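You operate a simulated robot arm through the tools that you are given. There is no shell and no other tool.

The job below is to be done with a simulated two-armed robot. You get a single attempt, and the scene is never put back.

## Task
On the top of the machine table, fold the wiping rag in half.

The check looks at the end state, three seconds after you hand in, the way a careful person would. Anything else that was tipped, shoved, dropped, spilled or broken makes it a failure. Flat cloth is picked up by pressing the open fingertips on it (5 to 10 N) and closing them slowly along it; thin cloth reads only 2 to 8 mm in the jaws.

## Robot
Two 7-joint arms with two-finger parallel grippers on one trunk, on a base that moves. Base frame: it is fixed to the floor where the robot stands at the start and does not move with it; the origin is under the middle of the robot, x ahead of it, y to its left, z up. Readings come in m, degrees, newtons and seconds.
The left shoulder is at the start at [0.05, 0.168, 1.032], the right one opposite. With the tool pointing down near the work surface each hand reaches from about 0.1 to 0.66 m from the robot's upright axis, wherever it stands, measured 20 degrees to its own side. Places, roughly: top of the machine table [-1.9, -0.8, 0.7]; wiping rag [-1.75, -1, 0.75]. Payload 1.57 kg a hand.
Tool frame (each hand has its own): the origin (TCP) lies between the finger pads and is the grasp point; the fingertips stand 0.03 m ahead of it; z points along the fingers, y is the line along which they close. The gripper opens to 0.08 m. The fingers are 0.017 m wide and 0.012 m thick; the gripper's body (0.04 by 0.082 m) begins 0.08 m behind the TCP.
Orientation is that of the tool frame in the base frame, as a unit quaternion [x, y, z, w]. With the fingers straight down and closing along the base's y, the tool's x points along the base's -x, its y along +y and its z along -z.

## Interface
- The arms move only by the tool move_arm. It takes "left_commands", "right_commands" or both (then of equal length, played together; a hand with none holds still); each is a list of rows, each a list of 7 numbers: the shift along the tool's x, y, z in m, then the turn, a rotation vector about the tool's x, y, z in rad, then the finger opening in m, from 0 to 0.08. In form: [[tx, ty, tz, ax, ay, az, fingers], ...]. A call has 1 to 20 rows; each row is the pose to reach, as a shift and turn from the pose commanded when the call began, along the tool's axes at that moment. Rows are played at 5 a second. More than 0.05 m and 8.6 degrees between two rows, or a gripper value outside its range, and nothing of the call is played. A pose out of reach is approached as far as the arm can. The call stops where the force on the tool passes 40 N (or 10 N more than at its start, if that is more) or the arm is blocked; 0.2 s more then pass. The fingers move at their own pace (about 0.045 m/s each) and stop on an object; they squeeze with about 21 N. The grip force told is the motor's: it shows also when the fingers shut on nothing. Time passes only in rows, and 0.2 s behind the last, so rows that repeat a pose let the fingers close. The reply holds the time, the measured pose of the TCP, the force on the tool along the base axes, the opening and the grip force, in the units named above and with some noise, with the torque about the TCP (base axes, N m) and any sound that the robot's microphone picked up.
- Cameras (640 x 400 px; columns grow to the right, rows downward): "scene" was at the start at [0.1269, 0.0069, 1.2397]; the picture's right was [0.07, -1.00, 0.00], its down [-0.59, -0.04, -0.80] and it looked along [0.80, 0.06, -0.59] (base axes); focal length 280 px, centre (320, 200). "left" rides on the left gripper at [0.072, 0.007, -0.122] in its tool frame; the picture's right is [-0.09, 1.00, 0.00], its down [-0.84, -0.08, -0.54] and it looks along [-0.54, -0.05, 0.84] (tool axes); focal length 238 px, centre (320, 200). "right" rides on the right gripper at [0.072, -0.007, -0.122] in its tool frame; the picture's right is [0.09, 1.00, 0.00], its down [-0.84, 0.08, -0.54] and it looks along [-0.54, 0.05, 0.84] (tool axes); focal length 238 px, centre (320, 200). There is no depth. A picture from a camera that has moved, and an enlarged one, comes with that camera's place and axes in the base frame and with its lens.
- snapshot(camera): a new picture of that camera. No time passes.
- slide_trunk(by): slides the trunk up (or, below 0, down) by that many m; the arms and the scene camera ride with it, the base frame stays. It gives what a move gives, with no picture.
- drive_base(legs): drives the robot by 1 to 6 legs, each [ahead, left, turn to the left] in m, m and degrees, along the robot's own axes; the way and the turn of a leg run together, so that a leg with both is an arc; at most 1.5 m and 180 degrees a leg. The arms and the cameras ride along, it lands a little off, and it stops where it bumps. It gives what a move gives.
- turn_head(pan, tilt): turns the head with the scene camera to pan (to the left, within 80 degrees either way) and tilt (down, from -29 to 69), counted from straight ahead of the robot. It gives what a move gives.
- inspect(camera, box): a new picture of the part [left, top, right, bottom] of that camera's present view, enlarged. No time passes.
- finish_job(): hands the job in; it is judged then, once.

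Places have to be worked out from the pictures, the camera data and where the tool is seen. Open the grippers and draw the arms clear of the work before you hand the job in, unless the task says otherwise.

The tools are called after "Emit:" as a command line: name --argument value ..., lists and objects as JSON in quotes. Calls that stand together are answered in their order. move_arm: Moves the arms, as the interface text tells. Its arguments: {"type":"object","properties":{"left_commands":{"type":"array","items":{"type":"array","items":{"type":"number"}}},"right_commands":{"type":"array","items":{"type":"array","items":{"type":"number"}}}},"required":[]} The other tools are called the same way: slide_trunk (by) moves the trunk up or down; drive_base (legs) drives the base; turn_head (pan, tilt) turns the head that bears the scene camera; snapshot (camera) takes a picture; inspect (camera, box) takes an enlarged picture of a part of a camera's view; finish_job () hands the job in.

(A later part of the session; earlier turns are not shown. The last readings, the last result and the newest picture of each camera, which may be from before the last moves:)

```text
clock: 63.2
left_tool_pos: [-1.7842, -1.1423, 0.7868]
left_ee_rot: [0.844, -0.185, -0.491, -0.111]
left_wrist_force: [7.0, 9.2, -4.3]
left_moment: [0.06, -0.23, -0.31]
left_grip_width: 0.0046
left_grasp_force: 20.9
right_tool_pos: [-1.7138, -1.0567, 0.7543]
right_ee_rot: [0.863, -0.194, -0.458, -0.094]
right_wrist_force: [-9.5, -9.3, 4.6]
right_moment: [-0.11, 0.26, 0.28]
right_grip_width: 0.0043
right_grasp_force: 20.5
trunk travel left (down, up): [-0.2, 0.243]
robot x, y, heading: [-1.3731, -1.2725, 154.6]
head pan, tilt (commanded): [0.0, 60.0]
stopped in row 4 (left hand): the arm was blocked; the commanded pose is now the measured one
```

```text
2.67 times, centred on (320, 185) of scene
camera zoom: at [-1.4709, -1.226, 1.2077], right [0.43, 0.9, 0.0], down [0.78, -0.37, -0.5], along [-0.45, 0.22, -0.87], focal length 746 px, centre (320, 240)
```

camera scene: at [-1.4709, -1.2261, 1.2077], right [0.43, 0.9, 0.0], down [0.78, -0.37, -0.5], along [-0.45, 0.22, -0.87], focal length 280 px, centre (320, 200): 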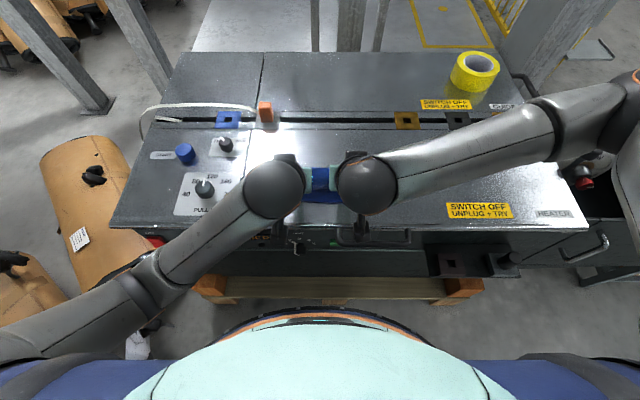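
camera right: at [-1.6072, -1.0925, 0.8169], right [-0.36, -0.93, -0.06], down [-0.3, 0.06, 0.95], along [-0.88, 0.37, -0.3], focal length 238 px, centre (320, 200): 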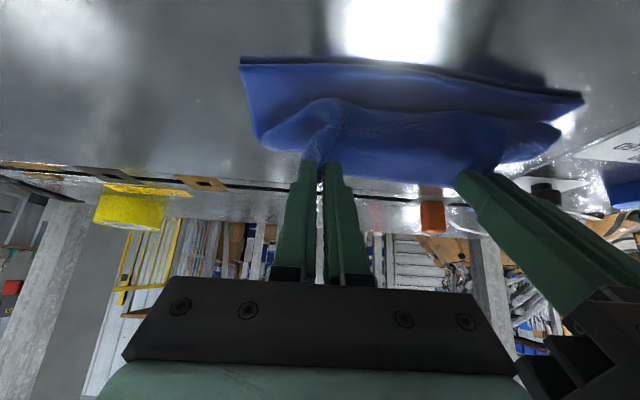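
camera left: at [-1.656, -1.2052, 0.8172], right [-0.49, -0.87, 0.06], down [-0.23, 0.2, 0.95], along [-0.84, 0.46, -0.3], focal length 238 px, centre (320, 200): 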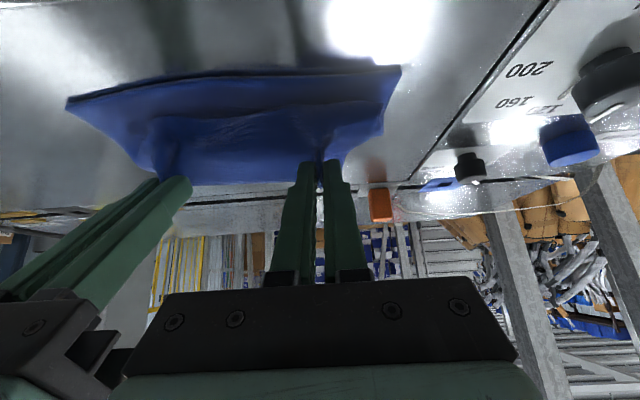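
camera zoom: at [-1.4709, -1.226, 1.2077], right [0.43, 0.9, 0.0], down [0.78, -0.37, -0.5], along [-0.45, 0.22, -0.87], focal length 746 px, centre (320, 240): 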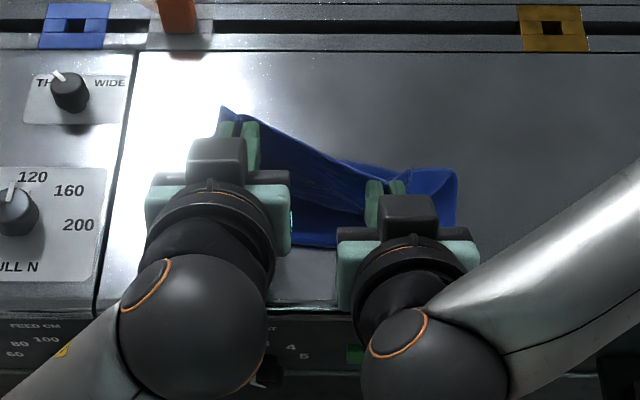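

The left arm was blocked while pitching and swung about 3 cm up and forward, pulling the cloth tight between the hands, but both still grip. I bring both hands back to the earlier 40° pose, in small rows.

Emit:
move_arm --left_commands '[[0.0081, -0.0008, -0.0004, 0.001, 0.0712, 0.0024, 0], [0.0163, -0.0015, -0.0008, 0.002, 0.1424, 0.0048, 0], [0.0244, -0.0023, -0.0013, 0.003, 0.2136, 0.0072, 0], [0.0326, -0.003, -0.0017, 0.004, 0.2848, 0.0096, 0], [0.0407, -0.0038, -0.0021, 0.0054, 0.356, 0.012, 0], [0.0407, -0.0038, -0.0021, 0.0054, 0.356, 0.012, 0]]'

Emit:
snapshot --camera "scene"

Emit:
snapshot --camera "right"

Emit:
snapshot --camera "left"

```text
clock: 64.3
left_tool_pos: [-1.8024, -1.1966, 0.7419]
left_ee_rot: [0.901, -0.209, -0.379, -0.003]
left_wrist_force: [0.5, 0.3, 1.3]
left_moment: [0.07, 0.02, 0.03]
left_grip_width: 0.0043
left_grasp_force: 20.7
right_tool_pos: [-1.7127, -1.0552, 0.7523]
right_ee_rot: [0.863, -0.195, -0.455, -0.099]
right_wrist_force: [-0.5, -0.2, 0.0]
right_moment: [0.0, 0.0, -0.02]
right_grip_width: 0.0
right_grasp_force: 20.5
trunk travel left (down, up): [-0.2, 0.243]
robot x, y, heading: [-1.3731, -1.2741, 154.7]
head pan, tilt (commanded): [0.0, 60.0]
stopped in row 5 (left hand): the arm was blocked; the commanded pose is now the measured one
```

```text
taken
camera scene: at [-1.4708, -1.226, 1.2077], right [0.43, 0.9, 0.0], down [0.78, -0.37, -0.5], along [-0.45, 0.22, -0.87], focal length 280 px, centre (320, 200)
```

scene: 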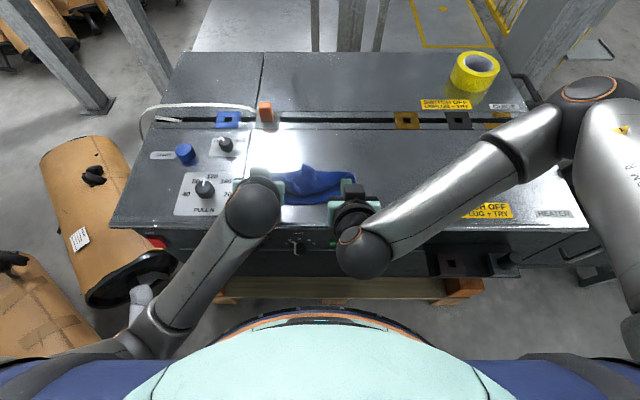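

```text
taken
camera right: at [-1.5809, -1.1072, 0.7613], right [-0.38, -0.92, -0.07], down [-0.06, -0.05, 1.0], along [-0.92, 0.38, -0.03], focal length 238 px, centre (320, 200)
```

right: 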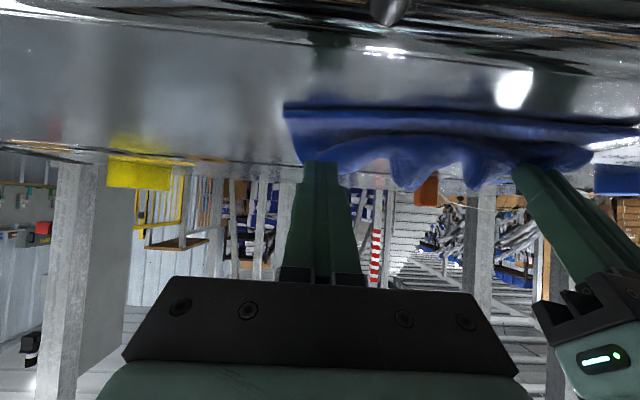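

```text
taken
camera left: at [-1.6768, -1.2494, 0.7803], right [-0.44, -0.87, 0.21], down [-0.12, 0.29, 0.95], along [-0.89, 0.39, -0.23], focal length 238 px, centre (320, 200)
```

left: 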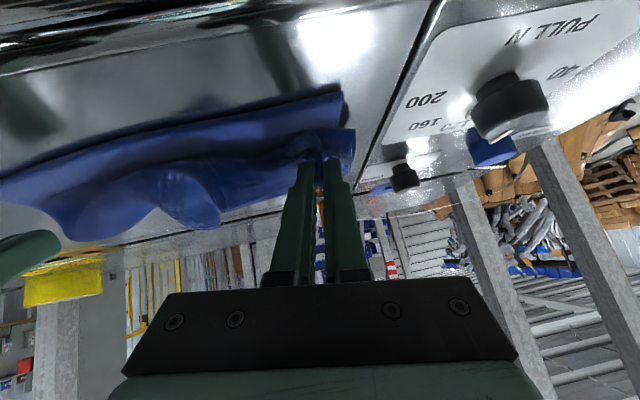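

The right hand lost its cloth and the left arm is being pushed off course, apparently at a joint limit at this pitch near my body. I open the left fingers to let the rag go without pulling it, and raise that hand straight up.

Emit:
move_arm --left_commands '[[0, 0, 0, 0, 0, 0, 0.01], [0, 0, 0, 0, 0, 0, 0.02], [0, 0, 0, 0, 0, 0, 0.03], [-0.0068, 0.0015, -0.0071, 0, 0, 0, 0.03], [-0.0137, 0.0031, -0.0142, 0, 0, 0, 0.03], [-0.0274, 0.0061, -0.0284, 0, 0, 0, 0.03], [-0.041, 0.0092, -0.0427, 0, 0, 0, 0.03], [-0.0547, 0.0122, -0.0569, 0, 0, 0, 0.03]]'

Emit:
snapshot --camera "scene"

```text
clock: 66.3
left_tool_pos: [-1.8143, -1.2193, 0.8154]
left_ee_rot: [0.897, -0.21, -0.389, 0.034]
left_wrist_force: [-0.4, 0.3, -0.4]
left_moment: [0.0, -0.03, 0.01]
left_grip_width: 0.0299
left_grasp_force: 0.0
right_tool_pos: [-1.7117, -1.0546, 0.7507]
right_ee_rot: [0.864, -0.195, -0.454, -0.098]
right_wrist_force: [0.0, 0.9, 0.4]
right_moment: [-0.02, -0.02, 0.0]
right_grip_width: 0.0
right_grasp_force: 20.9
trunk travel left (down, up): [-0.2, 0.243]
robot x, y, heading: [-1.3745, -1.2705, 154.5]
head pan, tilt (commanded): [0.0, 60.0]
stopped in row 8 (left hand): the arm was blocked; the commanded pose is now the measured one
```

```text
taken
camera scene: at [-1.4709, -1.226, 1.2077], right [0.43, 0.9, 0.0], down [0.78, -0.37, -0.5], along [-0.45, 0.21, -0.87], focal length 280 px, centre (320, 200)
```

scene: 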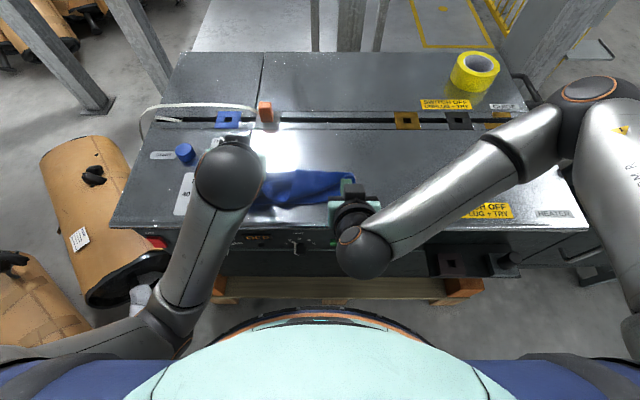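

The left elbow has dropped low in front of the machine, which seems to be what blocks it. I raise both hands clear of the rag and turn them back to pointing straight down, moving outward to a relaxed pose.

Emit:
move_arm --left_commands '[[-0.0033, 0.0057, -0.0138, 0.0306, 0.0955, -0.0017, 0.03], [-0.0066, 0.0114, -0.0276, 0.0612, 0.191, -0.0034, 0.03], [-0.0099, 0.0171, -0.0414, 0.0918, 0.2865, -0.0051, 0.03], [-0.0132, 0.0228, -0.0552, 0.1225, 0.382, -0.0068, 0.03], [-0.0164, 0.0284, -0.0689, 0.1531, 0.4774, -0.0085, 0.03], [-0.0197, 0.0341, -0.0827, 0.1837, 0.5729, -0.0102, 0.03], [-0.023, 0.0398, -0.0965, 0.2143, 0.6684, -0.0119, 0.03], [-0.0263, 0.0455, -0.1103, 0.2449, 0.7639, -0.0136, 0.03]]' --right_commands '[[-0.0248, 0, -0.0169, 0.0012, 0.1, 0, 0.0], [-0.0413, -0.005, -0.0282, 0.0024, 0.22, 0, 0.0], [-0.0578, -0.015, -0.0394, 0.0037, 0.345, 0, 0.0], [-0.0743, -0.03, -0.0507, 0.0049, 0.47, 0, 0.0], [-0.0867, -0.05, -0.0592, 0.0061, 0.595, 0, 0.0], [-0.0991, -0.07, -0.0676, 0.0073, 0.72, 0, 0.0], [-0.1115, -0.085, -0.0761, 0.0085, 0.845, 0, 0.0], [-0.1239, -0.1, -0.0845, 0.0098, 0.966, 0.0017, 0.0]]'

Emit:
snapshot --camera "scene"

```text
clock: 66.9
left_tool_pos: [-1.8474, -1.3016, 0.8257]
left_ee_rot: [0.898, -0.213, -0.346, 0.169]
left_wrist_force: [0.6, -0.5, 0.0]
left_moment: [0.02, 0.0, 0.06]
left_grip_width: 0.0301
left_grasp_force: 0.1
right_tool_pos: [-1.71, -1.0515, 0.7914]
right_ee_rot: [0.899, -0.203, -0.38, -0.083]
right_wrist_force: [0.0, 1.0, 0.2]
right_moment: [0.03, 0.01, 0.0]
right_grip_width: 0.0
right_grasp_force: 21.1
trunk travel left (down, up): [-0.2, 0.243]
robot x, y, heading: [-1.3721, -1.2737, 154.7]
head pan, tilt (commanded): [0.0, 60.0]
stopped in row 2 (left hand): the arm was blocked; the commanded pose is now the measured one
```

```text
taken
camera scene: at [-1.4709, -1.2257, 1.2076], right [0.43, 0.9, 0.0], down [0.78, -0.37, -0.5], along [-0.45, 0.21, -0.87], focal length 280 px, centre (320, 200)
```

scene: 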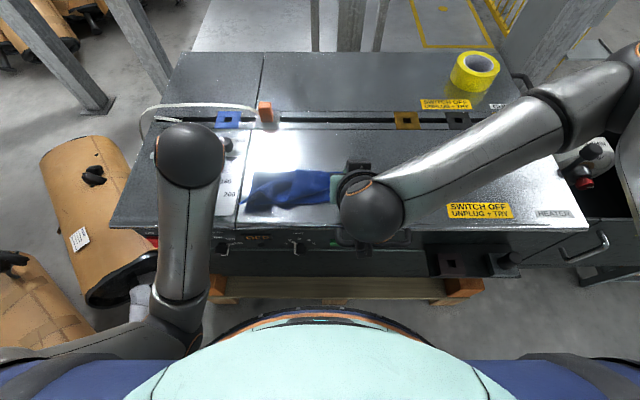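

The left arm is swinging between two elbow configurations each time I command it. I raise the trunk to lift both hands well clear of the table before sorting that out.

Emit:
slide_trunk --by 0.24

Emit:
snapshot --camera "scene"

```text
clock: 69.4
left_tool_pos: [-1.8481, -1.3015, 1.0655]
left_ee_rot: [0.899, -0.212, -0.345, 0.169]
left_wrist_force: [0.0, 0.1, 0.3]
left_moment: [-0.01, 0.0, 0.0]
left_grip_width: 0.03
left_grasp_force: 0.0
right_tool_pos: [-1.71, -1.0527, 1.0322]
right_ee_rot: [0.898, -0.203, -0.381, -0.083]
right_wrist_force: [0.2, -0.1, -0.4]
right_moment: [-0.03, 0.0, -0.01]
right_grip_width: 0.0
right_grasp_force: 21.1
trunk travel left (down, up): [-0.44, 0.003]
robot x, y, heading: [-1.3734, -1.2753, 154.6]
head pan, tilt (commanded): [0.0, 60.0]
```

```text
taken
camera scene: at [-1.471, -1.2259, 1.4476], right [0.43, 0.9, 0.0], down [0.78, -0.37, -0.5], along [-0.45, 0.21, -0.87], focal length 280 px, centre (320, 200)
```

scene: 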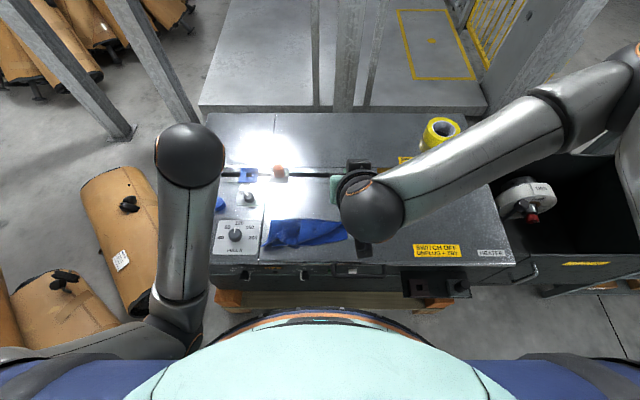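

Both hands are now well above the table. I look closely at the rag's present state and then bring both hands back to straight-down poses.

Emit:
inspect --camera "scene" --box '[200, 150, 400, 275]'

Emit:
move_arm --right_commands '[[-0.0, -0.01, -0.005, 0, 0.1, 0, 0.0], [-0.0, -0.02, -0.01, 0, 0.2, 0, 0.0], [-0.0, -0.035, -0.015, 0, 0.3, 0, 0.0], [-0.0, -0.05, -0.02, 0, 0.4, 0, 0.0], [-0.0, -0.065, -0.02, 0, 0.5, 0, 0.0], [-0.0, -0.08, -0.02, 0, 0.6, 0, 0.0], [-0.0, -0.1, -0.02, 0, 0.7, 0, 0.02], [-0.0, -0.12, -0.02, 0, 0.802, 0, 0.04]]'

Emit:
snapshot --camera "scene"

```text
3.20 times, centred on (300, 212) of scene
camera zoom: at [-1.471, -1.2259, 1.4476], right [0.43, 0.9, 0.0], down [0.78, -0.37, -0.5], along [-0.45, 0.21, -0.87], focal length 895 px, centre (384, 160)
```

zoom: 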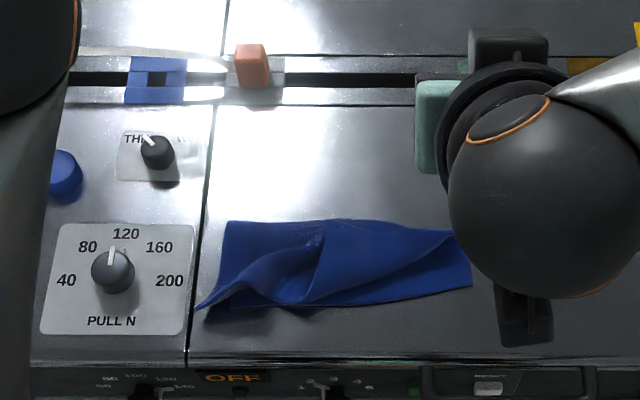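

```text
clock: 71.2
left_tool_pos: [-1.848, -1.3008, 1.0652]
left_ee_rot: [0.898, -0.212, -0.345, 0.169]
left_wrist_force: [0.0, 0.2, -0.2]
left_moment: [-0.03, -0.01, -0.04]
left_grip_width: 0.03
left_grasp_force: 0.2
right_tool_pos: [-1.6475, -0.9496, 1.0468]
right_ee_rot: [0.976, -0.219, 0.001, 0.003]
right_wrist_force: [0.1, 0.2, 0.0]
right_moment: [-0.02, 0.02, 0.01]
right_grip_width: 0.0399
right_grasp_force: 0.0
trunk travel left (down, up): [-0.44, 0.003]
robot x, y, heading: [-1.3756, -1.2716, 154.6]
head pan, tilt (commanded): [0.0, 60.0]
```

```text
taken
camera scene: at [-1.4708, -1.2256, 1.4477], right [0.43, 0.9, 0.0], down [0.78, -0.37, -0.5], along [-0.45, 0.21, -0.87], focal length 280 px, centre (320, 200)
```

scene: 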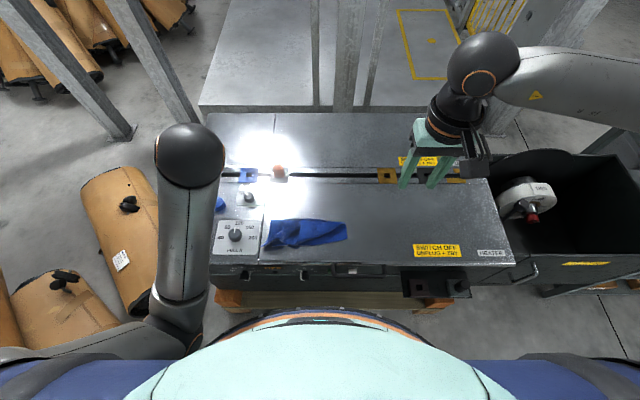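

The right hand is straight again and the rag lies roughly doubled but skewed. Now I turn the left hand back to vertical in place, well above the table, and watch where its elbow goes.

Emit:
move_arm --left_commands '[[0, 0, 0, 0.0619, 0.0768, -0.002, 0.03], [0, 0, 0, 0.1238, 0.1535, -0.004, 0.03], [0, 0, 0, 0.1856, 0.2303, -0.006, 0.03], [0, 0, 0, 0.2475, 0.307, -0.0085, 0.03], [0, 0, 0, 0.3094, 0.3838, -0.0105, 0.03], [0, 0, 0, 0.3713, 0.4605, -0.013, 0.03], [0, 0, 0, 0.4331, 0.5373, -0.015, 0.03], [0, 0, 0, 0.495, 0.614, -0.017, 0.03]]'

Emit:
snapshot --camera "scene"

```text
clock: 71.8
left_tool_pos: [-1.8699, -1.3634, 1.0647]
left_ee_rot: [0.903, -0.213, -0.281, 0.246]
left_wrist_force: [-0.2, -0.6, 1.3]
left_moment: [0.0, 0.03, -0.01]
left_grip_width: 0.0301
left_grasp_force: 0.1
right_tool_pos: [-1.6454, -0.9501, 1.0465]
right_ee_rot: [0.976, -0.22, 0.001, 0.002]
right_wrist_force: [0.0, 0.1, -0.3]
right_moment: [-0.05, 0.01, 0.01]
right_grip_width: 0.0398
right_grasp_force: 0.0
trunk travel left (down, up): [-0.44, 0.003]
robot x, y, heading: [-1.3754, -1.2705, 154.3]
head pan, tilt (commanded): [0.0, 60.0]
stopped in row 2 (left hand): the arm was blocked; the commanded pose is now the measured one
```

```text
taken
camera scene: at [-1.4711, -1.2262, 1.4477], right [0.43, 0.9, 0.0], down [0.78, -0.37, -0.5], along [-0.45, 0.22, -0.87], focal length 280 px, centre (320, 200)
```

scene: 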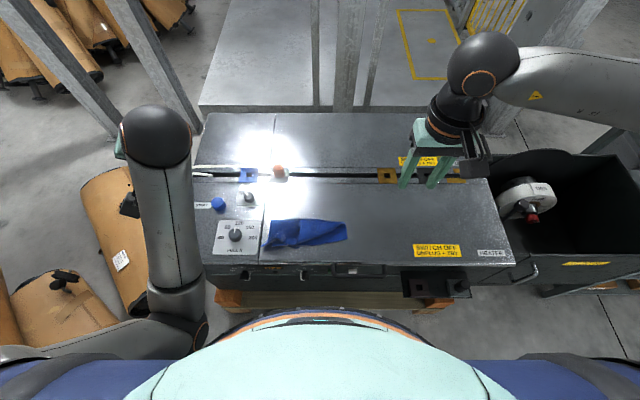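

The left hand keeps sliding sideways, so its elbow may be pressed against my own body. I turn the head to look at the left arm directly.

Emit:
turn_head --pan 55 --tilt 55

Emit:
snapshot --camera "scene"

Emit:
snapshot --camera "left"

Emit:
snapshot --camera "right"

```text
clock: 73.0
left_tool_pos: [-1.8702, -1.3622, 1.0663]
left_ee_rot: [0.903, -0.214, -0.282, 0.245]
left_wrist_force: [0.0, -0.1, 0.0]
left_moment: [0.01, 0.01, 0.0]
left_grip_width: 0.0301
left_grasp_force: 0.1
right_tool_pos: [-1.6464, -0.9503, 1.0462]
right_ee_rot: [0.976, -0.22, 0.0, 0.002]
right_wrist_force: [0.6, -0.3, 0.5]
right_moment: [0.01, 0.01, 0.03]
right_grip_width: 0.0401
right_grasp_force: 0.1
trunk travel left (down, up): [-0.44, 0.003]
robot x, y, heading: [-1.3751, -1.2727, 154.7]
head pan, tilt (commanded): [55.0, 55.0]
```

```text
taken
camera scene: at [-1.4735, -1.2901, 1.4537], right [-0.49, 0.87, 0.0], down [0.71, 0.4, -0.57], along [-0.5, -0.28, -0.82], focal length 280 px, centre (320, 200)
```

scene: 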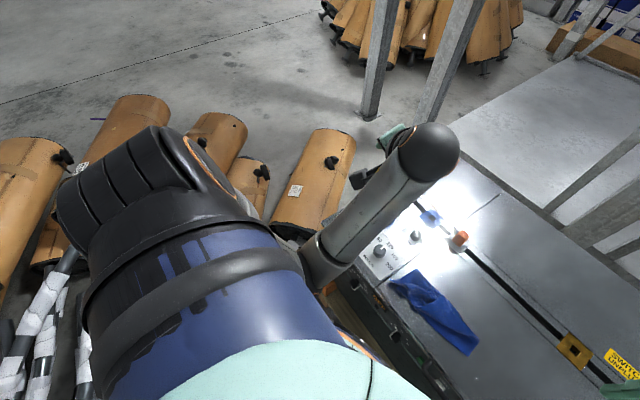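

```text
taken
camera left: at [-1.743, -1.3671, 1.1278], right [-0.31, -0.74, 0.6], down [-0.28, 0.67, 0.69], along [-0.91, 0.05, -0.42], focal length 238 px, centre (320, 200)
```

left: 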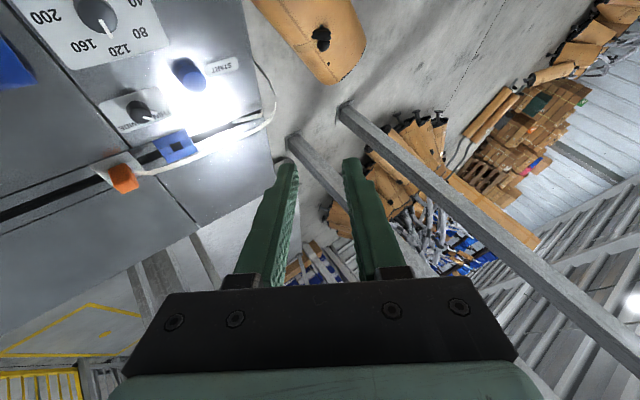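

```text
taken
camera right: at [-1.5785, -0.9736, 1.1681], right [-0.34, -0.94, 0.01], down [-0.79, 0.29, 0.54], along [-0.51, 0.18, -0.84], focal length 238 px, centre (320, 200)
```

right: 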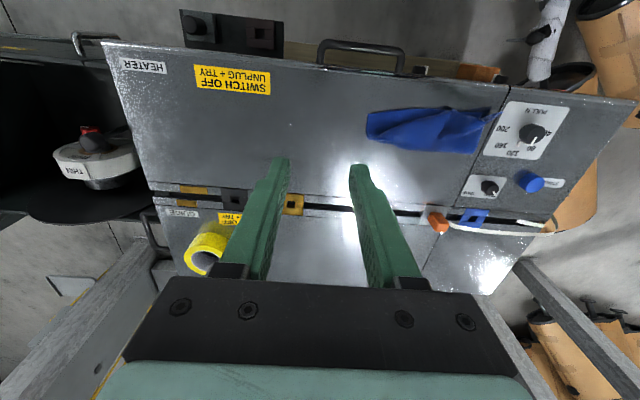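

The left upper arm hangs straight down beside my body with the elbow tucked in. I extend the left hand outward and up without turning it, to free the elbow.

Emit:
move_arm --left_commands '[[-0.0167, 0.0156, 0.0042, 0, 0, 0, 0.03], [-0.0334, 0.0311, 0.0083, 0, 0, 0, 0.03], [-0.0501, 0.0467, 0.0125, 0, 0, 0, 0.03], [-0.0669, 0.0622, 0.0166, 0, 0, 0, 0.03], [-0.0836, 0.0778, 0.0208, 0, 0, 0, 0.03], [-0.1003, 0.0933, 0.0249, 0, 0, 0, 0.03], [-0.117, 0.1089, 0.0291, 0, 0, 0, 0.03], [-0.1337, 0.1244, 0.0332, 0, 0, 0, 0.03]]'

Emit:
snapshot --camera "scene"

```text
clock: 74.8
left_tool_pos: [-2.022, -1.4031, 1.1656]
left_ee_rot: [0.903, -0.214, -0.281, 0.246]
left_wrist_force: [0.5, -0.3, 0.5]
left_moment: [-0.01, -0.01, 0.01]
left_grip_width: 0.0298
left_grasp_force: 0.1
right_tool_pos: [-1.6457, -0.9503, 1.0459]
right_ee_rot: [0.975, -0.22, 0.001, 0.003]
right_wrist_force: [-0.5, -0.4, -0.8]
right_moment: [-0.01, -0.01, -0.04]
right_grip_width: 0.0401
right_grasp_force: 0.1
trunk travel left (down, up): [-0.44, 0.003]
robot x, y, heading: [-1.3766, -1.2691, 154.4]
head pan, tilt (commanded): [55.0, 55.0]
```

```text
taken
camera scene: at [-1.4736, -1.2902, 1.4537], right [-0.49, 0.87, 0.0], down [0.71, 0.4, -0.57], along [-0.5, -0.28, -0.82], focal length 280 px, centre (320, 200)
```

scene: 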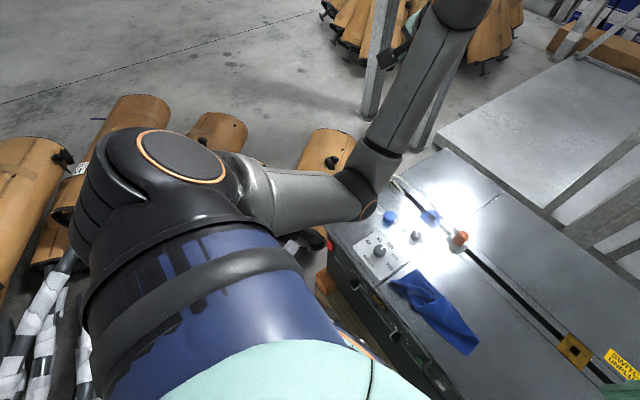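

The arm tracked that move well and the elbow is free in front of me. Now I turn the left hand to vertical in this extended position.

Emit:
move_arm --left_commands '[[0, 0, 0, 0.0774, 0.0563, -0.002, 0.03], [0, 0, 0, 0.1548, 0.1125, -0.004, 0.03], [0, 0, 0, 0.2321, 0.1688, -0.006, 0.03], [0, 0, 0, 0.3095, 0.225, -0.0085, 0.03], [0, 0, 0, 0.3869, 0.2813, -0.0105, 0.03], [0, 0, 0, 0.4643, 0.3375, -0.013, 0.03], [0, 0, 0, 0.5416, 0.3938, -0.015, 0.03], [0, 0, 0, 0.619, 0.45, -0.017, 0.03]]'

Emit:
snapshot --camera "scene"

```text
clock: 76.6
left_tool_pos: [-2.0214, -1.4024, 1.1653]
left_ee_rot: [0.975, -0.222, -0.001, -0.001]
left_wrist_force: [-0.4, 0.1, -0.5]
left_moment: [0.0, 0.01, -0.04]
left_grip_width: 0.03
left_grasp_force: 0.0
right_tool_pos: [-1.6454, -0.9497, 1.0465]
right_ee_rot: [0.976, -0.22, 0.001, 0.003]
right_wrist_force: [0.2, 0.4, 0.2]
right_moment: [0.01, 0.02, -0.01]
right_grip_width: 0.04
right_grasp_force: 0.0
trunk travel left (down, up): [-0.44, 0.003]
robot x, y, heading: [-1.3743, -1.2714, 154.4]
head pan, tilt (commanded): [55.0, 55.0]
```

```text
taken
camera scene: at [-1.4735, -1.2903, 1.4537], right [-0.49, 0.87, 0.0], down [0.71, 0.4, -0.57], along [-0.5, -0.28, -0.82], focal length 280 px, centre (320, 200)
```

scene: 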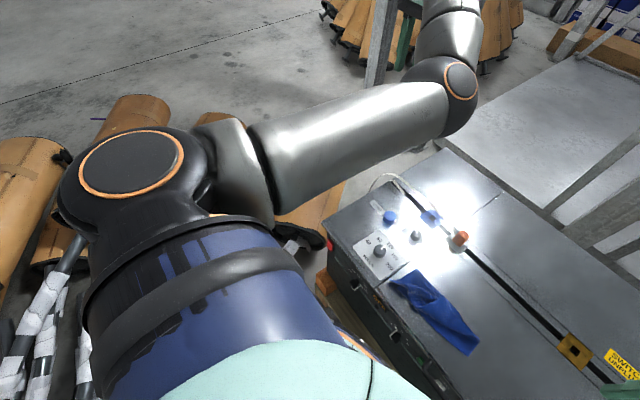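

The left hand points straight down again with its elbow up and out. I look at the rag again from the front.

Emit:
turn_head --pan 0 --tilt 60

Emit:
snapshot --camera "scene"

Emit:
inspect --camera "scene" --box '[230, 180, 390, 280]'

Emit:
inspect --camera "right" --box '[350, 80, 510, 180]'

```text
clock: 77.8
left_tool_pos: [-2.0207, -1.4031, 1.1665]
left_ee_rot: [0.975, -0.221, -0.001, 0.001]
left_wrist_force: [0.4, -0.1, 0.5]
left_moment: [0.0, -0.03, -0.01]
left_grip_width: 0.0302
left_grasp_force: 0.1
right_tool_pos: [-1.6463, -0.9498, 1.0463]
right_ee_rot: [0.976, -0.22, 0.001, 0.003]
right_wrist_force: [0.5, -1.4, 0.0]
right_moment: [0.01, -0.01, -0.01]
right_grip_width: 0.0401
right_grasp_force: 0.1
trunk travel left (down, up): [-0.44, 0.003]
robot x, y, heading: [-1.3757, -1.2744, 154.4]
head pan, tilt (commanded): [0.0, 60.0]
```

```text
taken
camera scene: at [-1.4709, -1.226, 1.4477], right [0.43, 0.9, 0.0], down [0.78, -0.37, -0.5], along [-0.45, 0.21, -0.87], focal length 280 px, centre (320, 200)
```

scene: 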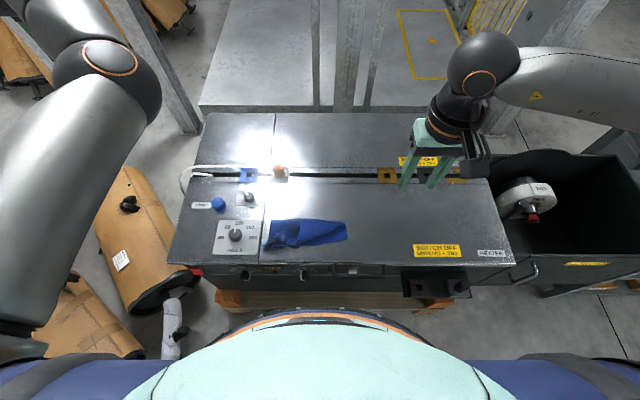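

```text
4.00 times, centred on (310, 230) of scene
camera zoom: at [-1.4709, -1.226, 1.4477], right [0.43, 0.9, 0.0], down [0.78, -0.37, -0.5], along [-0.45, 0.21, -0.87], focal length 1119 px, centre (360, 80)
```

zoom: 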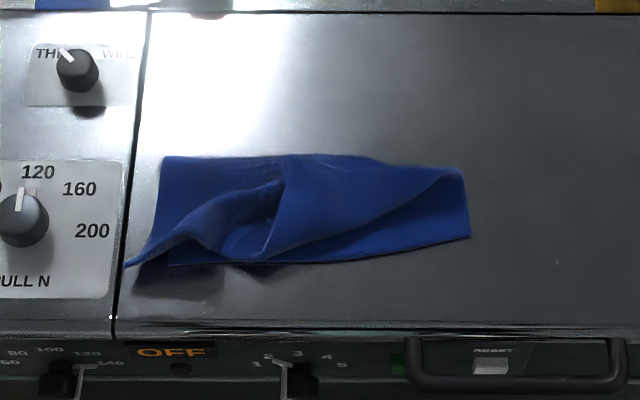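

```text
4.00 times, centred on (430, 130) of right
camera zoom: at [-1.5785, -0.9736, 1.1681], right [-0.34, -0.94, 0.01], down [-0.79, 0.29, 0.54], along [-0.51, 0.18, -0.84], focal length 953 px, centre (-120, 480)
```

zoom: 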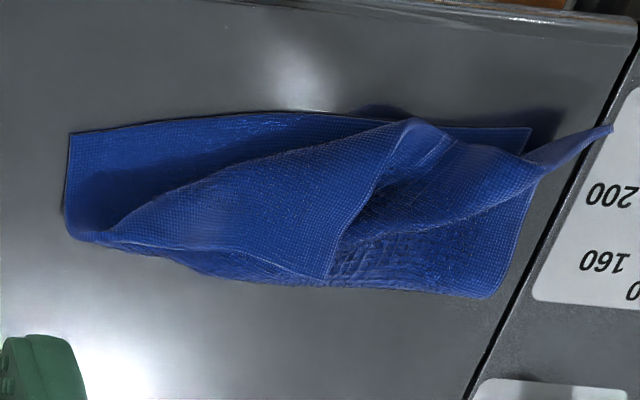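

The rag is doubled over but crooked: the left corner of the top layer sticks out on the left and the right corner is flipped over, so I will open it out again and redo the fold. I lower the trunk back to working height; both hands stay above the table.

Emit:
slide_trunk --by -0.24

Emit:
snapshot --camera "scene"

Emit:
inspect --camera "scene" --box '[220, 120, 420, 245]'

```text
clock: 80.3
left_tool_pos: [-2.0214, -1.4043, 0.9255]
left_ee_rot: [0.975, -0.222, -0.001, -0.001]
left_wrist_force: [-0.2, -0.6, 0.5]
left_moment: [0.03, 0.03, -0.05]
left_grip_width: 0.0299
left_grasp_force: 0.1
right_tool_pos: [-1.6458, -0.951, 0.8059]
right_ee_rot: [0.975, -0.22, 0.0, 0.003]
right_wrist_force: [0.2, 0.1, 0.1]
right_moment: [0.0, 0.01, 0.0]
right_grip_width: 0.0399
right_grasp_force: 0.2
trunk travel left (down, up): [-0.2, 0.243]
robot x, y, heading: [-1.3719, -1.2737, 154.6]
head pan, tilt (commanded): [0.0, 60.0]
```

```text
taken
camera scene: at [-1.4708, -1.226, 1.2077], right [0.43, 0.9, 0.0], down [0.78, -0.37, -0.5], along [-0.45, 0.22, -0.87], focal length 280 px, centre (320, 200)
```

scene: 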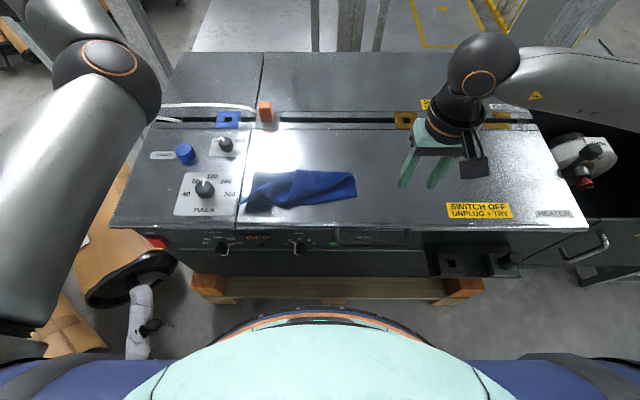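

```text
3.20 times, centred on (320, 182) of scene
camera zoom: at [-1.4708, -1.226, 1.2077], right [0.43, 0.9, 0.0], down [0.78, -0.37, -0.5], along [-0.45, 0.22, -0.87], focal length 895 px, centre (320, 256)
```

zoom: 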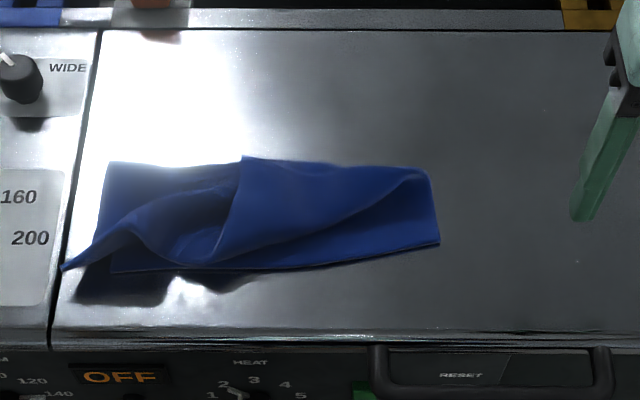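

The left corner's tail lies on the bare top at about 0.397 m ahead and 0.149 m left, just outside the lower layer. I bring the left hand above it, turned 55° so the fingers straddle the tail.

Emit:
move_arm --left_commands '[[0.0131, -0.0249, 0.0126, 0, 0, 0.096, 0.04], [0.0262, -0.0498, 0.0251, 0, 0, 0.192, 0.04], [0.0393, -0.0747, 0.0377, 0, 0, 0.288, 0.04], [0.0524, -0.0996, 0.0502, 0, 0, 0.384, 0.04], [0.0655, -0.1245, 0.0628, 0, 0, 0.48, 0.04], [0.0786, -0.1494, 0.0753, 0, 0, 0.576, 0.04], [0.0917, -0.1743, 0.0879, 0, 0, 0.672, 0.04], [0.1048, -0.1992, 0.1004, 0, 0, 0.768, 0.04], [0.1179, -0.2241, 0.113, 0, 0, 0.864, 0.04], [0.131, -0.249, 0.1255, 0, 0, 0.96, 0.04], [0.131, -0.249, 0.1255, 0, 0, 0.96, 0.04]]'

Emit:
snapshot --camera "scene"

Emit:
snapshot --camera "left"

```text
clock: 82.4
left_tool_pos: [-1.9337, -1.2152, 0.8063]
left_ee_rot: [0.788, -0.604, -0.115, 0.028]
left_wrist_force: [1.7, -0.1, 0.1]
left_moment: [0.01, -0.01, 0.0]
left_grip_width: 0.04
left_grasp_force: 0.1
left hand out of reach, approached as far as the arm can: row 3, 4, 5, 6, 7, 8, 9, 10
right_tool_pos: [-1.6471, -0.9506, 0.8067]
right_ee_rot: [0.976, -0.22, 0.0, 0.003]
right_wrist_force: [-0.6, -0.2, 0.4]
right_moment: [0.0, 0.0, -0.04]
right_grip_width: 0.0399
right_grasp_force: 0.1
trunk travel left (down, up): [-0.2, 0.243]
robot x, y, heading: [-1.3779, -1.275, 154.5]
head pan, tilt (commanded): [0.0, 60.0]
stopped in row 10 (left hand): the arm was blocked; the commanded pose is now the measured one
```

```text
taken
camera scene: at [-1.4713, -1.2261, 1.2077], right [0.43, 0.9, 0.0], down [0.78, -0.37, -0.5], along [-0.45, 0.22, -0.87], focal length 280 px, centre (320, 200)
```

scene: 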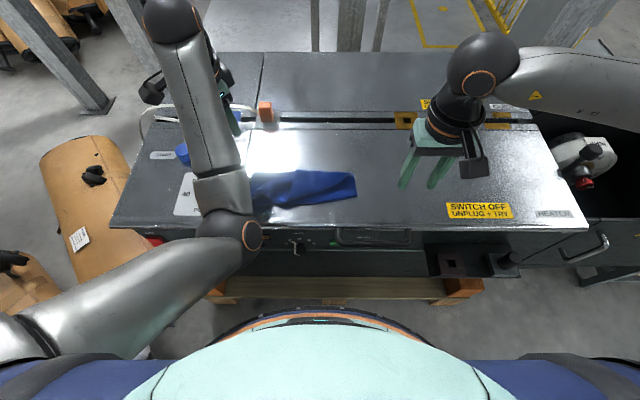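

```text
taken
camera left: at [-1.8959, -1.297, 0.9152], right [-0.96, -0.18, 0.19], down [-0.01, 0.77, 0.64], along [-0.26, 0.61, -0.75], focal length 238 px, centre (320, 200)
```

left: 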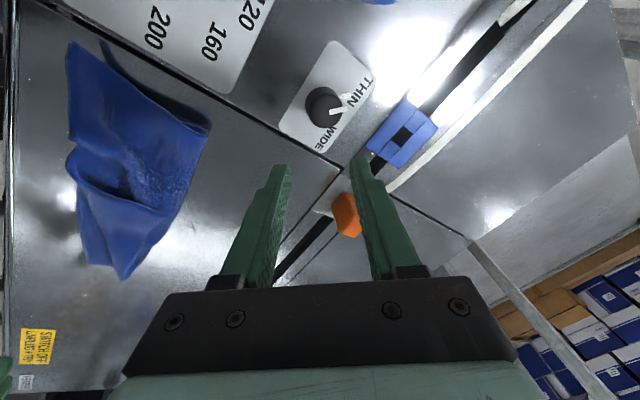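

Turning the left hand swung its elbow in toward the machine edge again, and it stopped short, about 0.13 m too far ahead. I raise the trunk a little so nothing is touched, then take the left hand back outward the way it came.

Emit:
slide_trunk --by 0.12

Emit:
move_arm --left_commands '[[0.016, 0.0177, -0.0127, 0.0121, 0.0243, -0.0951, 0.04], [0.0319, 0.0354, -0.0254, 0.0242, 0.0487, -0.1902, 0.04], [0.0479, 0.0531, -0.038, 0.0363, 0.073, -0.2853, 0.04], [0.0638, 0.0708, -0.0507, 0.0484, 0.0973, -0.3804, 0.04], [0.0798, 0.0886, -0.0634, 0.0606, 0.1217, -0.4756, 0.04], [0.0957, 0.1063, -0.0761, 0.0727, 0.146, -0.5707, 0.04], [0.1117, 0.124, -0.0887, 0.0848, 0.1703, -0.6658, 0.04], [0.1276, 0.1417, -0.1014, 0.0969, 0.1947, -0.7609, 0.04], [0.1436, 0.1594, -0.1141, 0.109, 0.219, -0.856, 0.04]]'

Emit:
snapshot --camera "scene"

```text
clock: 83.9
left_tool_pos: [-1.9331, -1.2149, 0.9253]
left_ee_rot: [0.788, -0.605, -0.115, 0.027]
left_wrist_force: [1.1, 0.3, 0.7]
left_moment: [-0.01, -0.03, 0.01]
left_grip_width: 0.0397
left_grasp_force: 0.0
right_tool_pos: [-1.646, -0.949, 0.9264]
right_ee_rot: [0.976, -0.22, 0.0, 0.003]
right_wrist_force: [-0.1, -1.0, 0.5]
right_moment: [-0.01, -0.03, 0.03]
right_grip_width: 0.0401
right_grasp_force: 0.0
trunk travel left (down, up): [-0.32, 0.123]
robot x, y, heading: [-1.3736, -1.2731, 154.4]
head pan, tilt (commanded): [0.0, 60.0]
```

```text
clock: 85.9
left_tool_pos: [-2.0237, -1.4055, 1.0444]
left_ee_rot: [0.975, -0.222, 0.002, -0.002]
left_wrist_force: [0.1, 0.2, 0.2]
left_moment: [0.03, 0.01, -0.02]
left_grip_width: 0.0398
left_grasp_force: 0.0
left hand out of reach, approached as far as the arm can: row 1, 2, 3
right_tool_pos: [-1.6456, -0.9493, 0.926]
right_ee_rot: [0.976, -0.22, 0.0, 0.003]
right_wrist_force: [0.8, 0.5, 0.0]
right_moment: [0.0, -0.06, 0.01]
right_grip_width: 0.04
right_grasp_force: 0.2
trunk travel left (down, up): [-0.32, 0.123]
robot x, y, heading: [-1.3754, -1.2691, 154.5]
head pan, tilt (commanded): [0.0, 60.0]
```

```text
taken
camera scene: at [-1.471, -1.2263, 1.3277], right [0.43, 0.9, 0.0], down [0.78, -0.37, -0.5], along [-0.45, 0.22, -0.87], focal length 280 px, centre (320, 200)
```

scene: 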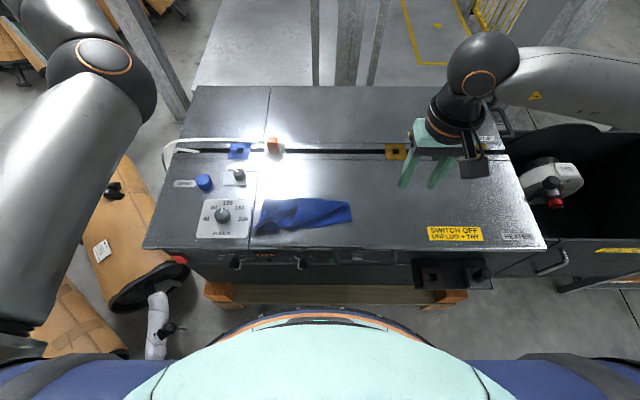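

The left arm is back in a good elbow-up pose and parked to the left. I lower the trunk to working height again and use the right arm, which has tracked well, to pick the flipped right corner at about 0.468 m ahead and 0.05 m left and pull it open.

Emit:
slide_trunk --by -0.12

Emit:
move_arm --right_commands '[[-0.012, 0.0322, 0.004, 0, 0, 0, 0.04], [-0.024, 0.0643, 0.008, 0, 0, 0, 0.04], [-0.036, 0.0965, 0.012, 0, 0, 0, 0.04], [-0.048, 0.1287, 0.018, 0, 0, 0, 0.04], [-0.06, 0.1608, 0.024, 0, 0, 0, 0.04], [-0.072, 0.193, 0.03, 0, 0, 0, 0.04], [-0.072, 0.193, 0.03, 0, 0, 0, 0.04]]'

Emit:
snapshot --camera "scene"

Emit:
snapshot --camera "right"

```text
clock: 87.4
left_tool_pos: [-2.023, -1.405, 0.9246]
left_ee_rot: [0.975, -0.223, 0.001, -0.002]
left_wrist_force: [-0.7, 0.1, 0.1]
left_moment: [-0.03, 0.01, 0.02]
left_grip_width: 0.04
left_grasp_force: 0.1
right_tool_pos: [-1.6469, -0.9507, 0.8069]
right_ee_rot: [0.976, -0.219, 0.0, 0.003]
right_wrist_force: [-0.1, -0.1, 0.5]
right_moment: [0.0, 0.01, -0.02]
right_grip_width: 0.0401
right_grasp_force: 0.0
trunk travel left (down, up): [-0.2, 0.243]
robot x, y, heading: [-1.3718, -1.2752, 154.4]
head pan, tilt (commanded): [0.0, 60.0]
```

```text
clock: 89.0
left_tool_pos: [-2.0227, -1.4061, 0.924]
left_ee_rot: [0.975, -0.223, 0.002, -0.001]
left_wrist_force: [-1.0, -0.2, -0.1]
left_moment: [0.03, 0.03, -0.01]
left_grip_width: 0.0399
left_grasp_force: 0.1
right_tool_pos: [-1.795, -1.0944, 0.7781]
right_ee_rot: [0.975, -0.221, 0.0, 0.002]
right_wrist_force: [-1.0, 0.6, -0.1]
right_moment: [-0.03, -0.03, 0.0]
right_grip_width: 0.0402
right_grasp_force: 0.0
trunk travel left (down, up): [-0.2, 0.243]
robot x, y, heading: [-1.3743, -1.273, 154.5]
head pan, tilt (commanded): [0.0, 60.0]
```

```text
taken
camera scene: at [-1.4709, -1.226, 1.2077], right [0.43, 0.9, 0.0], down [0.78, -0.37, -0.5], along [-0.45, 0.22, -0.87], focal length 280 px, centre (320, 200)
```

scene: 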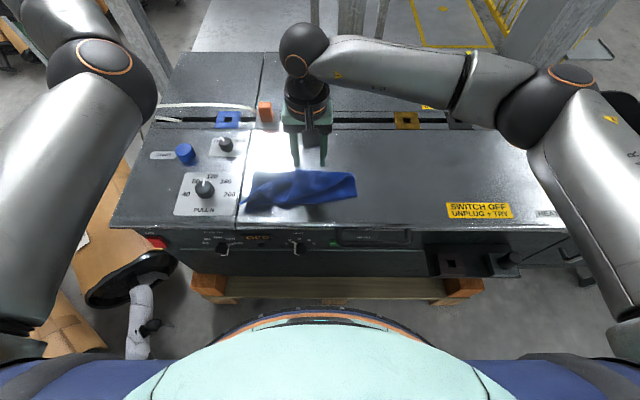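

```text
taken
camera right: at [-1.7275, -1.1186, 0.899], right [-0.34, -0.94, 0.0], down [-0.79, 0.29, 0.54], along [-0.51, 0.18, -0.84], focal length 238 px, centre (320, 200)
```

right: 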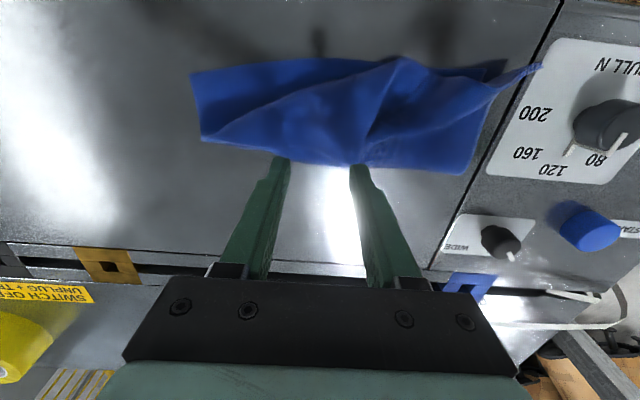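

The right hand hovers over the fold line. I enlarge its view to place the flipped corner exactly.

Emit:
inspect --camera "right" --box '[180, 40, 560, 240]'

```text
1.68 times, centred on (370, 140) of right
camera zoom: at [-1.7275, -1.1186, 0.899], right [-0.34, -0.94, 0.0], down [-0.79, 0.29, 0.54], along [-0.51, 0.18, -0.84], focal length 401 px, centre (236, 301)
```

zoom: 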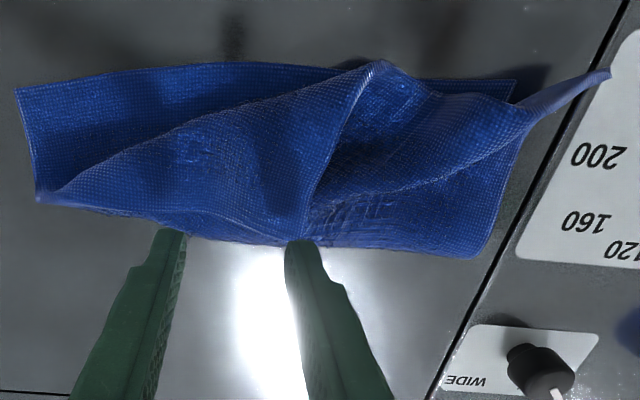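

The flipped corner's tip is about 3 cm left of my TCP and the finger pair lies over that flap. I descend in small rows and watch the force.

Emit:
move_arm --right_commands '[[0.003, 0, 0.01, 0, 0, 0, 0.04], [0.003, 0, 0.02, 0, 0, 0, 0.04], [0.003, 0, 0.026, 0, 0, 0, 0.04], [0.003, 0, 0.03, 0, 0, 0, 0.04], [0.003, 0, 0.033, 0, 0, 0, 0.04], [0.003, 0, 0.033, 0, 0, 0, 0.04]]'

Emit:
inspect --camera "right" --box '[180, 40, 500, 240]'

```text
clock: 90.4
left_tool_pos: [-2.0231, -1.4048, 0.9251]
left_ee_rot: [0.975, -0.223, 0.002, 0.0]
left_wrist_force: [-1.4, 0.2, 0.1]
left_moment: [0.01, 0.0, -0.05]
left_grip_width: 0.0398
left_grasp_force: 0.1
right_tool_pos: [-1.7919, -1.0968, 0.7435]
right_ee_rot: [0.976, -0.22, 0.001, 0.002]
right_wrist_force: [0.1, -0.7, 1.0]
right_moment: [0.0, -0.03, 0.01]
right_grip_width: 0.0398
right_grasp_force: 0.1
trunk travel left (down, up): [-0.2, 0.243]
robot x, y, heading: [-1.3708, -1.2725, 154.6]
head pan, tilt (commanded): [0.0, 60.0]
```

```text
2.00 times, centred on (340, 140) of right
camera zoom: at [-1.7234, -1.1196, 0.8657], right [-0.34, -0.94, 0.01], down [-0.79, 0.29, 0.54], along [-0.51, 0.18, -0.84], focal length 477 px, centre (280, 320)
```

zoom: 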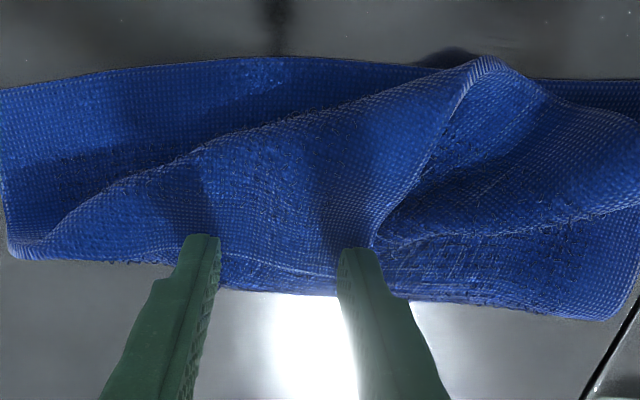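

The corner tip turns out to be about 8 mm nearer than the fingertips, so they are only at the flap's border. I lift slightly, move 1.8 cm toward me and press down again.

Emit:
move_arm --right_commands '[[0, 0, -0.008, 0, 0, 0, 0.04], [0.009, 0.001, -0.008, 0, 0, 0, 0.04], [0.018, 0.002, -0.008, 0, 0, 0, 0.04], [0.018, 0.002, -0.004, 0, 0, 0, 0.04], [0.018, 0.002, -0.001, 0, 0, 0, 0.04], [0.018, 0.002, 0.001, 0, 0, 0, 0.04], [0.018, 0.002, 0.001, 0, 0, 0, 0.04]]'

Emit:
inspect --camera "right" --box '[180, 40, 500, 240]'

```text
clock: 92.0
left_tool_pos: [-2.0244, -1.4054, 0.9254]
left_ee_rot: [0.975, -0.224, 0.001, -0.001]
left_wrist_force: [0.1, 0.3, 0.0]
left_moment: [0.01, -0.01, -0.01]
left_grip_width: 0.0399
left_grasp_force: 0.2
right_tool_pos: [-1.7762, -1.1052, 0.7429]
right_ee_rot: [0.976, -0.22, 0.0, 0.002]
right_wrist_force: [-1.3, 0.5, 1.3]
right_moment: [0.03, 0.02, 0.01]
right_grip_width: 0.0402
right_grasp_force: 0.1
trunk travel left (down, up): [-0.2, 0.243]
robot x, y, heading: [-1.3732, -1.2729, 154.5]
head pan, tilt (commanded): [0.0, 60.0]
```

```text
2.00 times, centred on (340, 140) of right
camera zoom: at [-1.7078, -1.1277, 0.8651], right [-0.34, -0.94, 0.01], down [-0.79, 0.29, 0.54], along [-0.51, 0.18, -0.84], focal length 477 px, centre (280, 320)
```

zoom: 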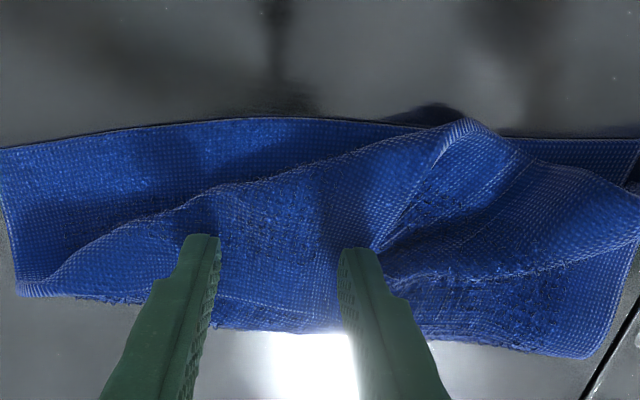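

The fingers now stand on the flap itself. I press a little more to reach about 5 N before closing.

Emit:
move_arm --right_commands '[[0, -0.003, 0.001, 0, 0, 0, 0.04], [0, -0.003, 0.002, 0, 0, 0, 0.04], [0, -0.003, 0.003, 0, 0, 0, 0.04], [0, -0.003, 0.004, 0, 0, 0, 0.04], [0, -0.003, 0.004, 0, 0, 0, 0.04]]'

```text
clock: 93.2
left_tool_pos: [-2.0235, -1.4051, 0.9247]
left_ee_rot: [0.974, -0.224, 0.002, -0.002]
left_wrist_force: [-0.5, 0.3, 0.0]
left_moment: [-0.02, 0.02, 0.01]
left_grip_width: 0.0401
left_grasp_force: 0.1
right_tool_pos: [-1.7744, -1.1008, 0.7409]
right_ee_rot: [0.976, -0.22, 0.001, 0.002]
right_wrist_force: [-0.5, -0.6, 6.1]
right_moment: [-0.03, 0.01, 0.03]
right_grip_width: 0.0397
right_grasp_force: 0.1
trunk travel left (down, up): [-0.2, 0.243]
robot x, y, heading: [-1.3755, -1.2702, 154.4]
head pan, tilt (commanded): [0.0, 60.0]
```

The right hand presses with 6 N. I close slowly while moving the hand 1.6 cm to the right so the left finger draws the corner in.

Emit:
move_arm --right_commands '[[0, -0.0009, 0, 0, 0, 0, 0.038], [0, -0.0018, 0, 0, 0, 0, 0.036], [0, -0.0027, 0, 0, 0, 0, 0.034], [0, -0.0036, 0, 0, 0, 0, 0.032], [0, -0.0045, 0, 0, 0, 0, 0.03], [0, -0.0054, 0, 0, 0, 0, 0.028], [0, -0.0063, 0, 0, 0, 0, 0.026], [0, -0.0072, 0, 0, 0, 0, 0.024], [0, -0.0081, 0, 0, 0, 0, 0.022], [0, -0.009, 0, 0, 0, 0, 0.02], [0, -0.0099, 0, 0, 0, 0, 0.018], [0, -0.0108, 0, 0, 0, 0, 0.016], [0, -0.0117, 0, 0, 0, 0, 0.014], [0, -0.0126, 0, 0, 0, 0, 0.012], [0, -0.0135, 0, 0, 0, 0, 0.009], [0, -0.0144, 0, 0, 0, 0, 0.006], [0, -0.015, 0, 0, 0, 0, 0.003], [0, -0.015, 0, 0, 0, 0, 0.0], [0, -0.015, 0, 0, 0, 0, 0.0], [0, -0.015, 0, 0, 0, 0, 0.0]]'

Emit:
inspect --camera "right" --box '[180, 40, 500, 240]'

```text
clock: 97.4
left_tool_pos: [-2.0244, -1.4045, 0.9247]
left_ee_rot: [0.975, -0.223, 0.001, -0.001]
left_wrist_force: [-0.3, 0.7, 0.1]
left_moment: [-0.03, 0.0, 0.03]
left_grip_width: 0.0401
left_grasp_force: 0.0
right_tool_pos: [-1.7679, -1.0893, 0.7396]
right_ee_rot: [0.975, -0.22, 0.0, 0.003]
right_wrist_force: [-0.8, -1.0, 7.6]
right_moment: [0.0, 0.0, -0.02]
right_grip_width: 0.0049
right_grasp_force: 20.8
trunk travel left (down, up): [-0.2, 0.243]
robot x, y, heading: [-1.375, -1.2716, 154.5]
head pan, tilt (commanded): [0.0, 60.0]
```

```text
2.00 times, centred on (340, 140) of right
camera zoom: at [-1.7, -1.112, 0.8609], right [-0.34, -0.94, 0.01], down [-0.79, 0.29, 0.54], along [-0.51, 0.18, -0.84], focal length 477 px, centre (280, 320)
```

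zoom: 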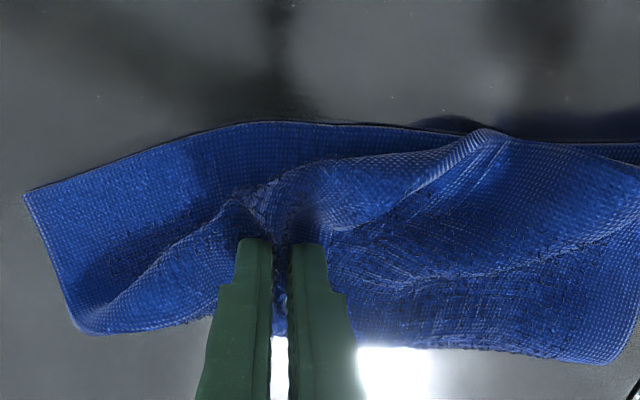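

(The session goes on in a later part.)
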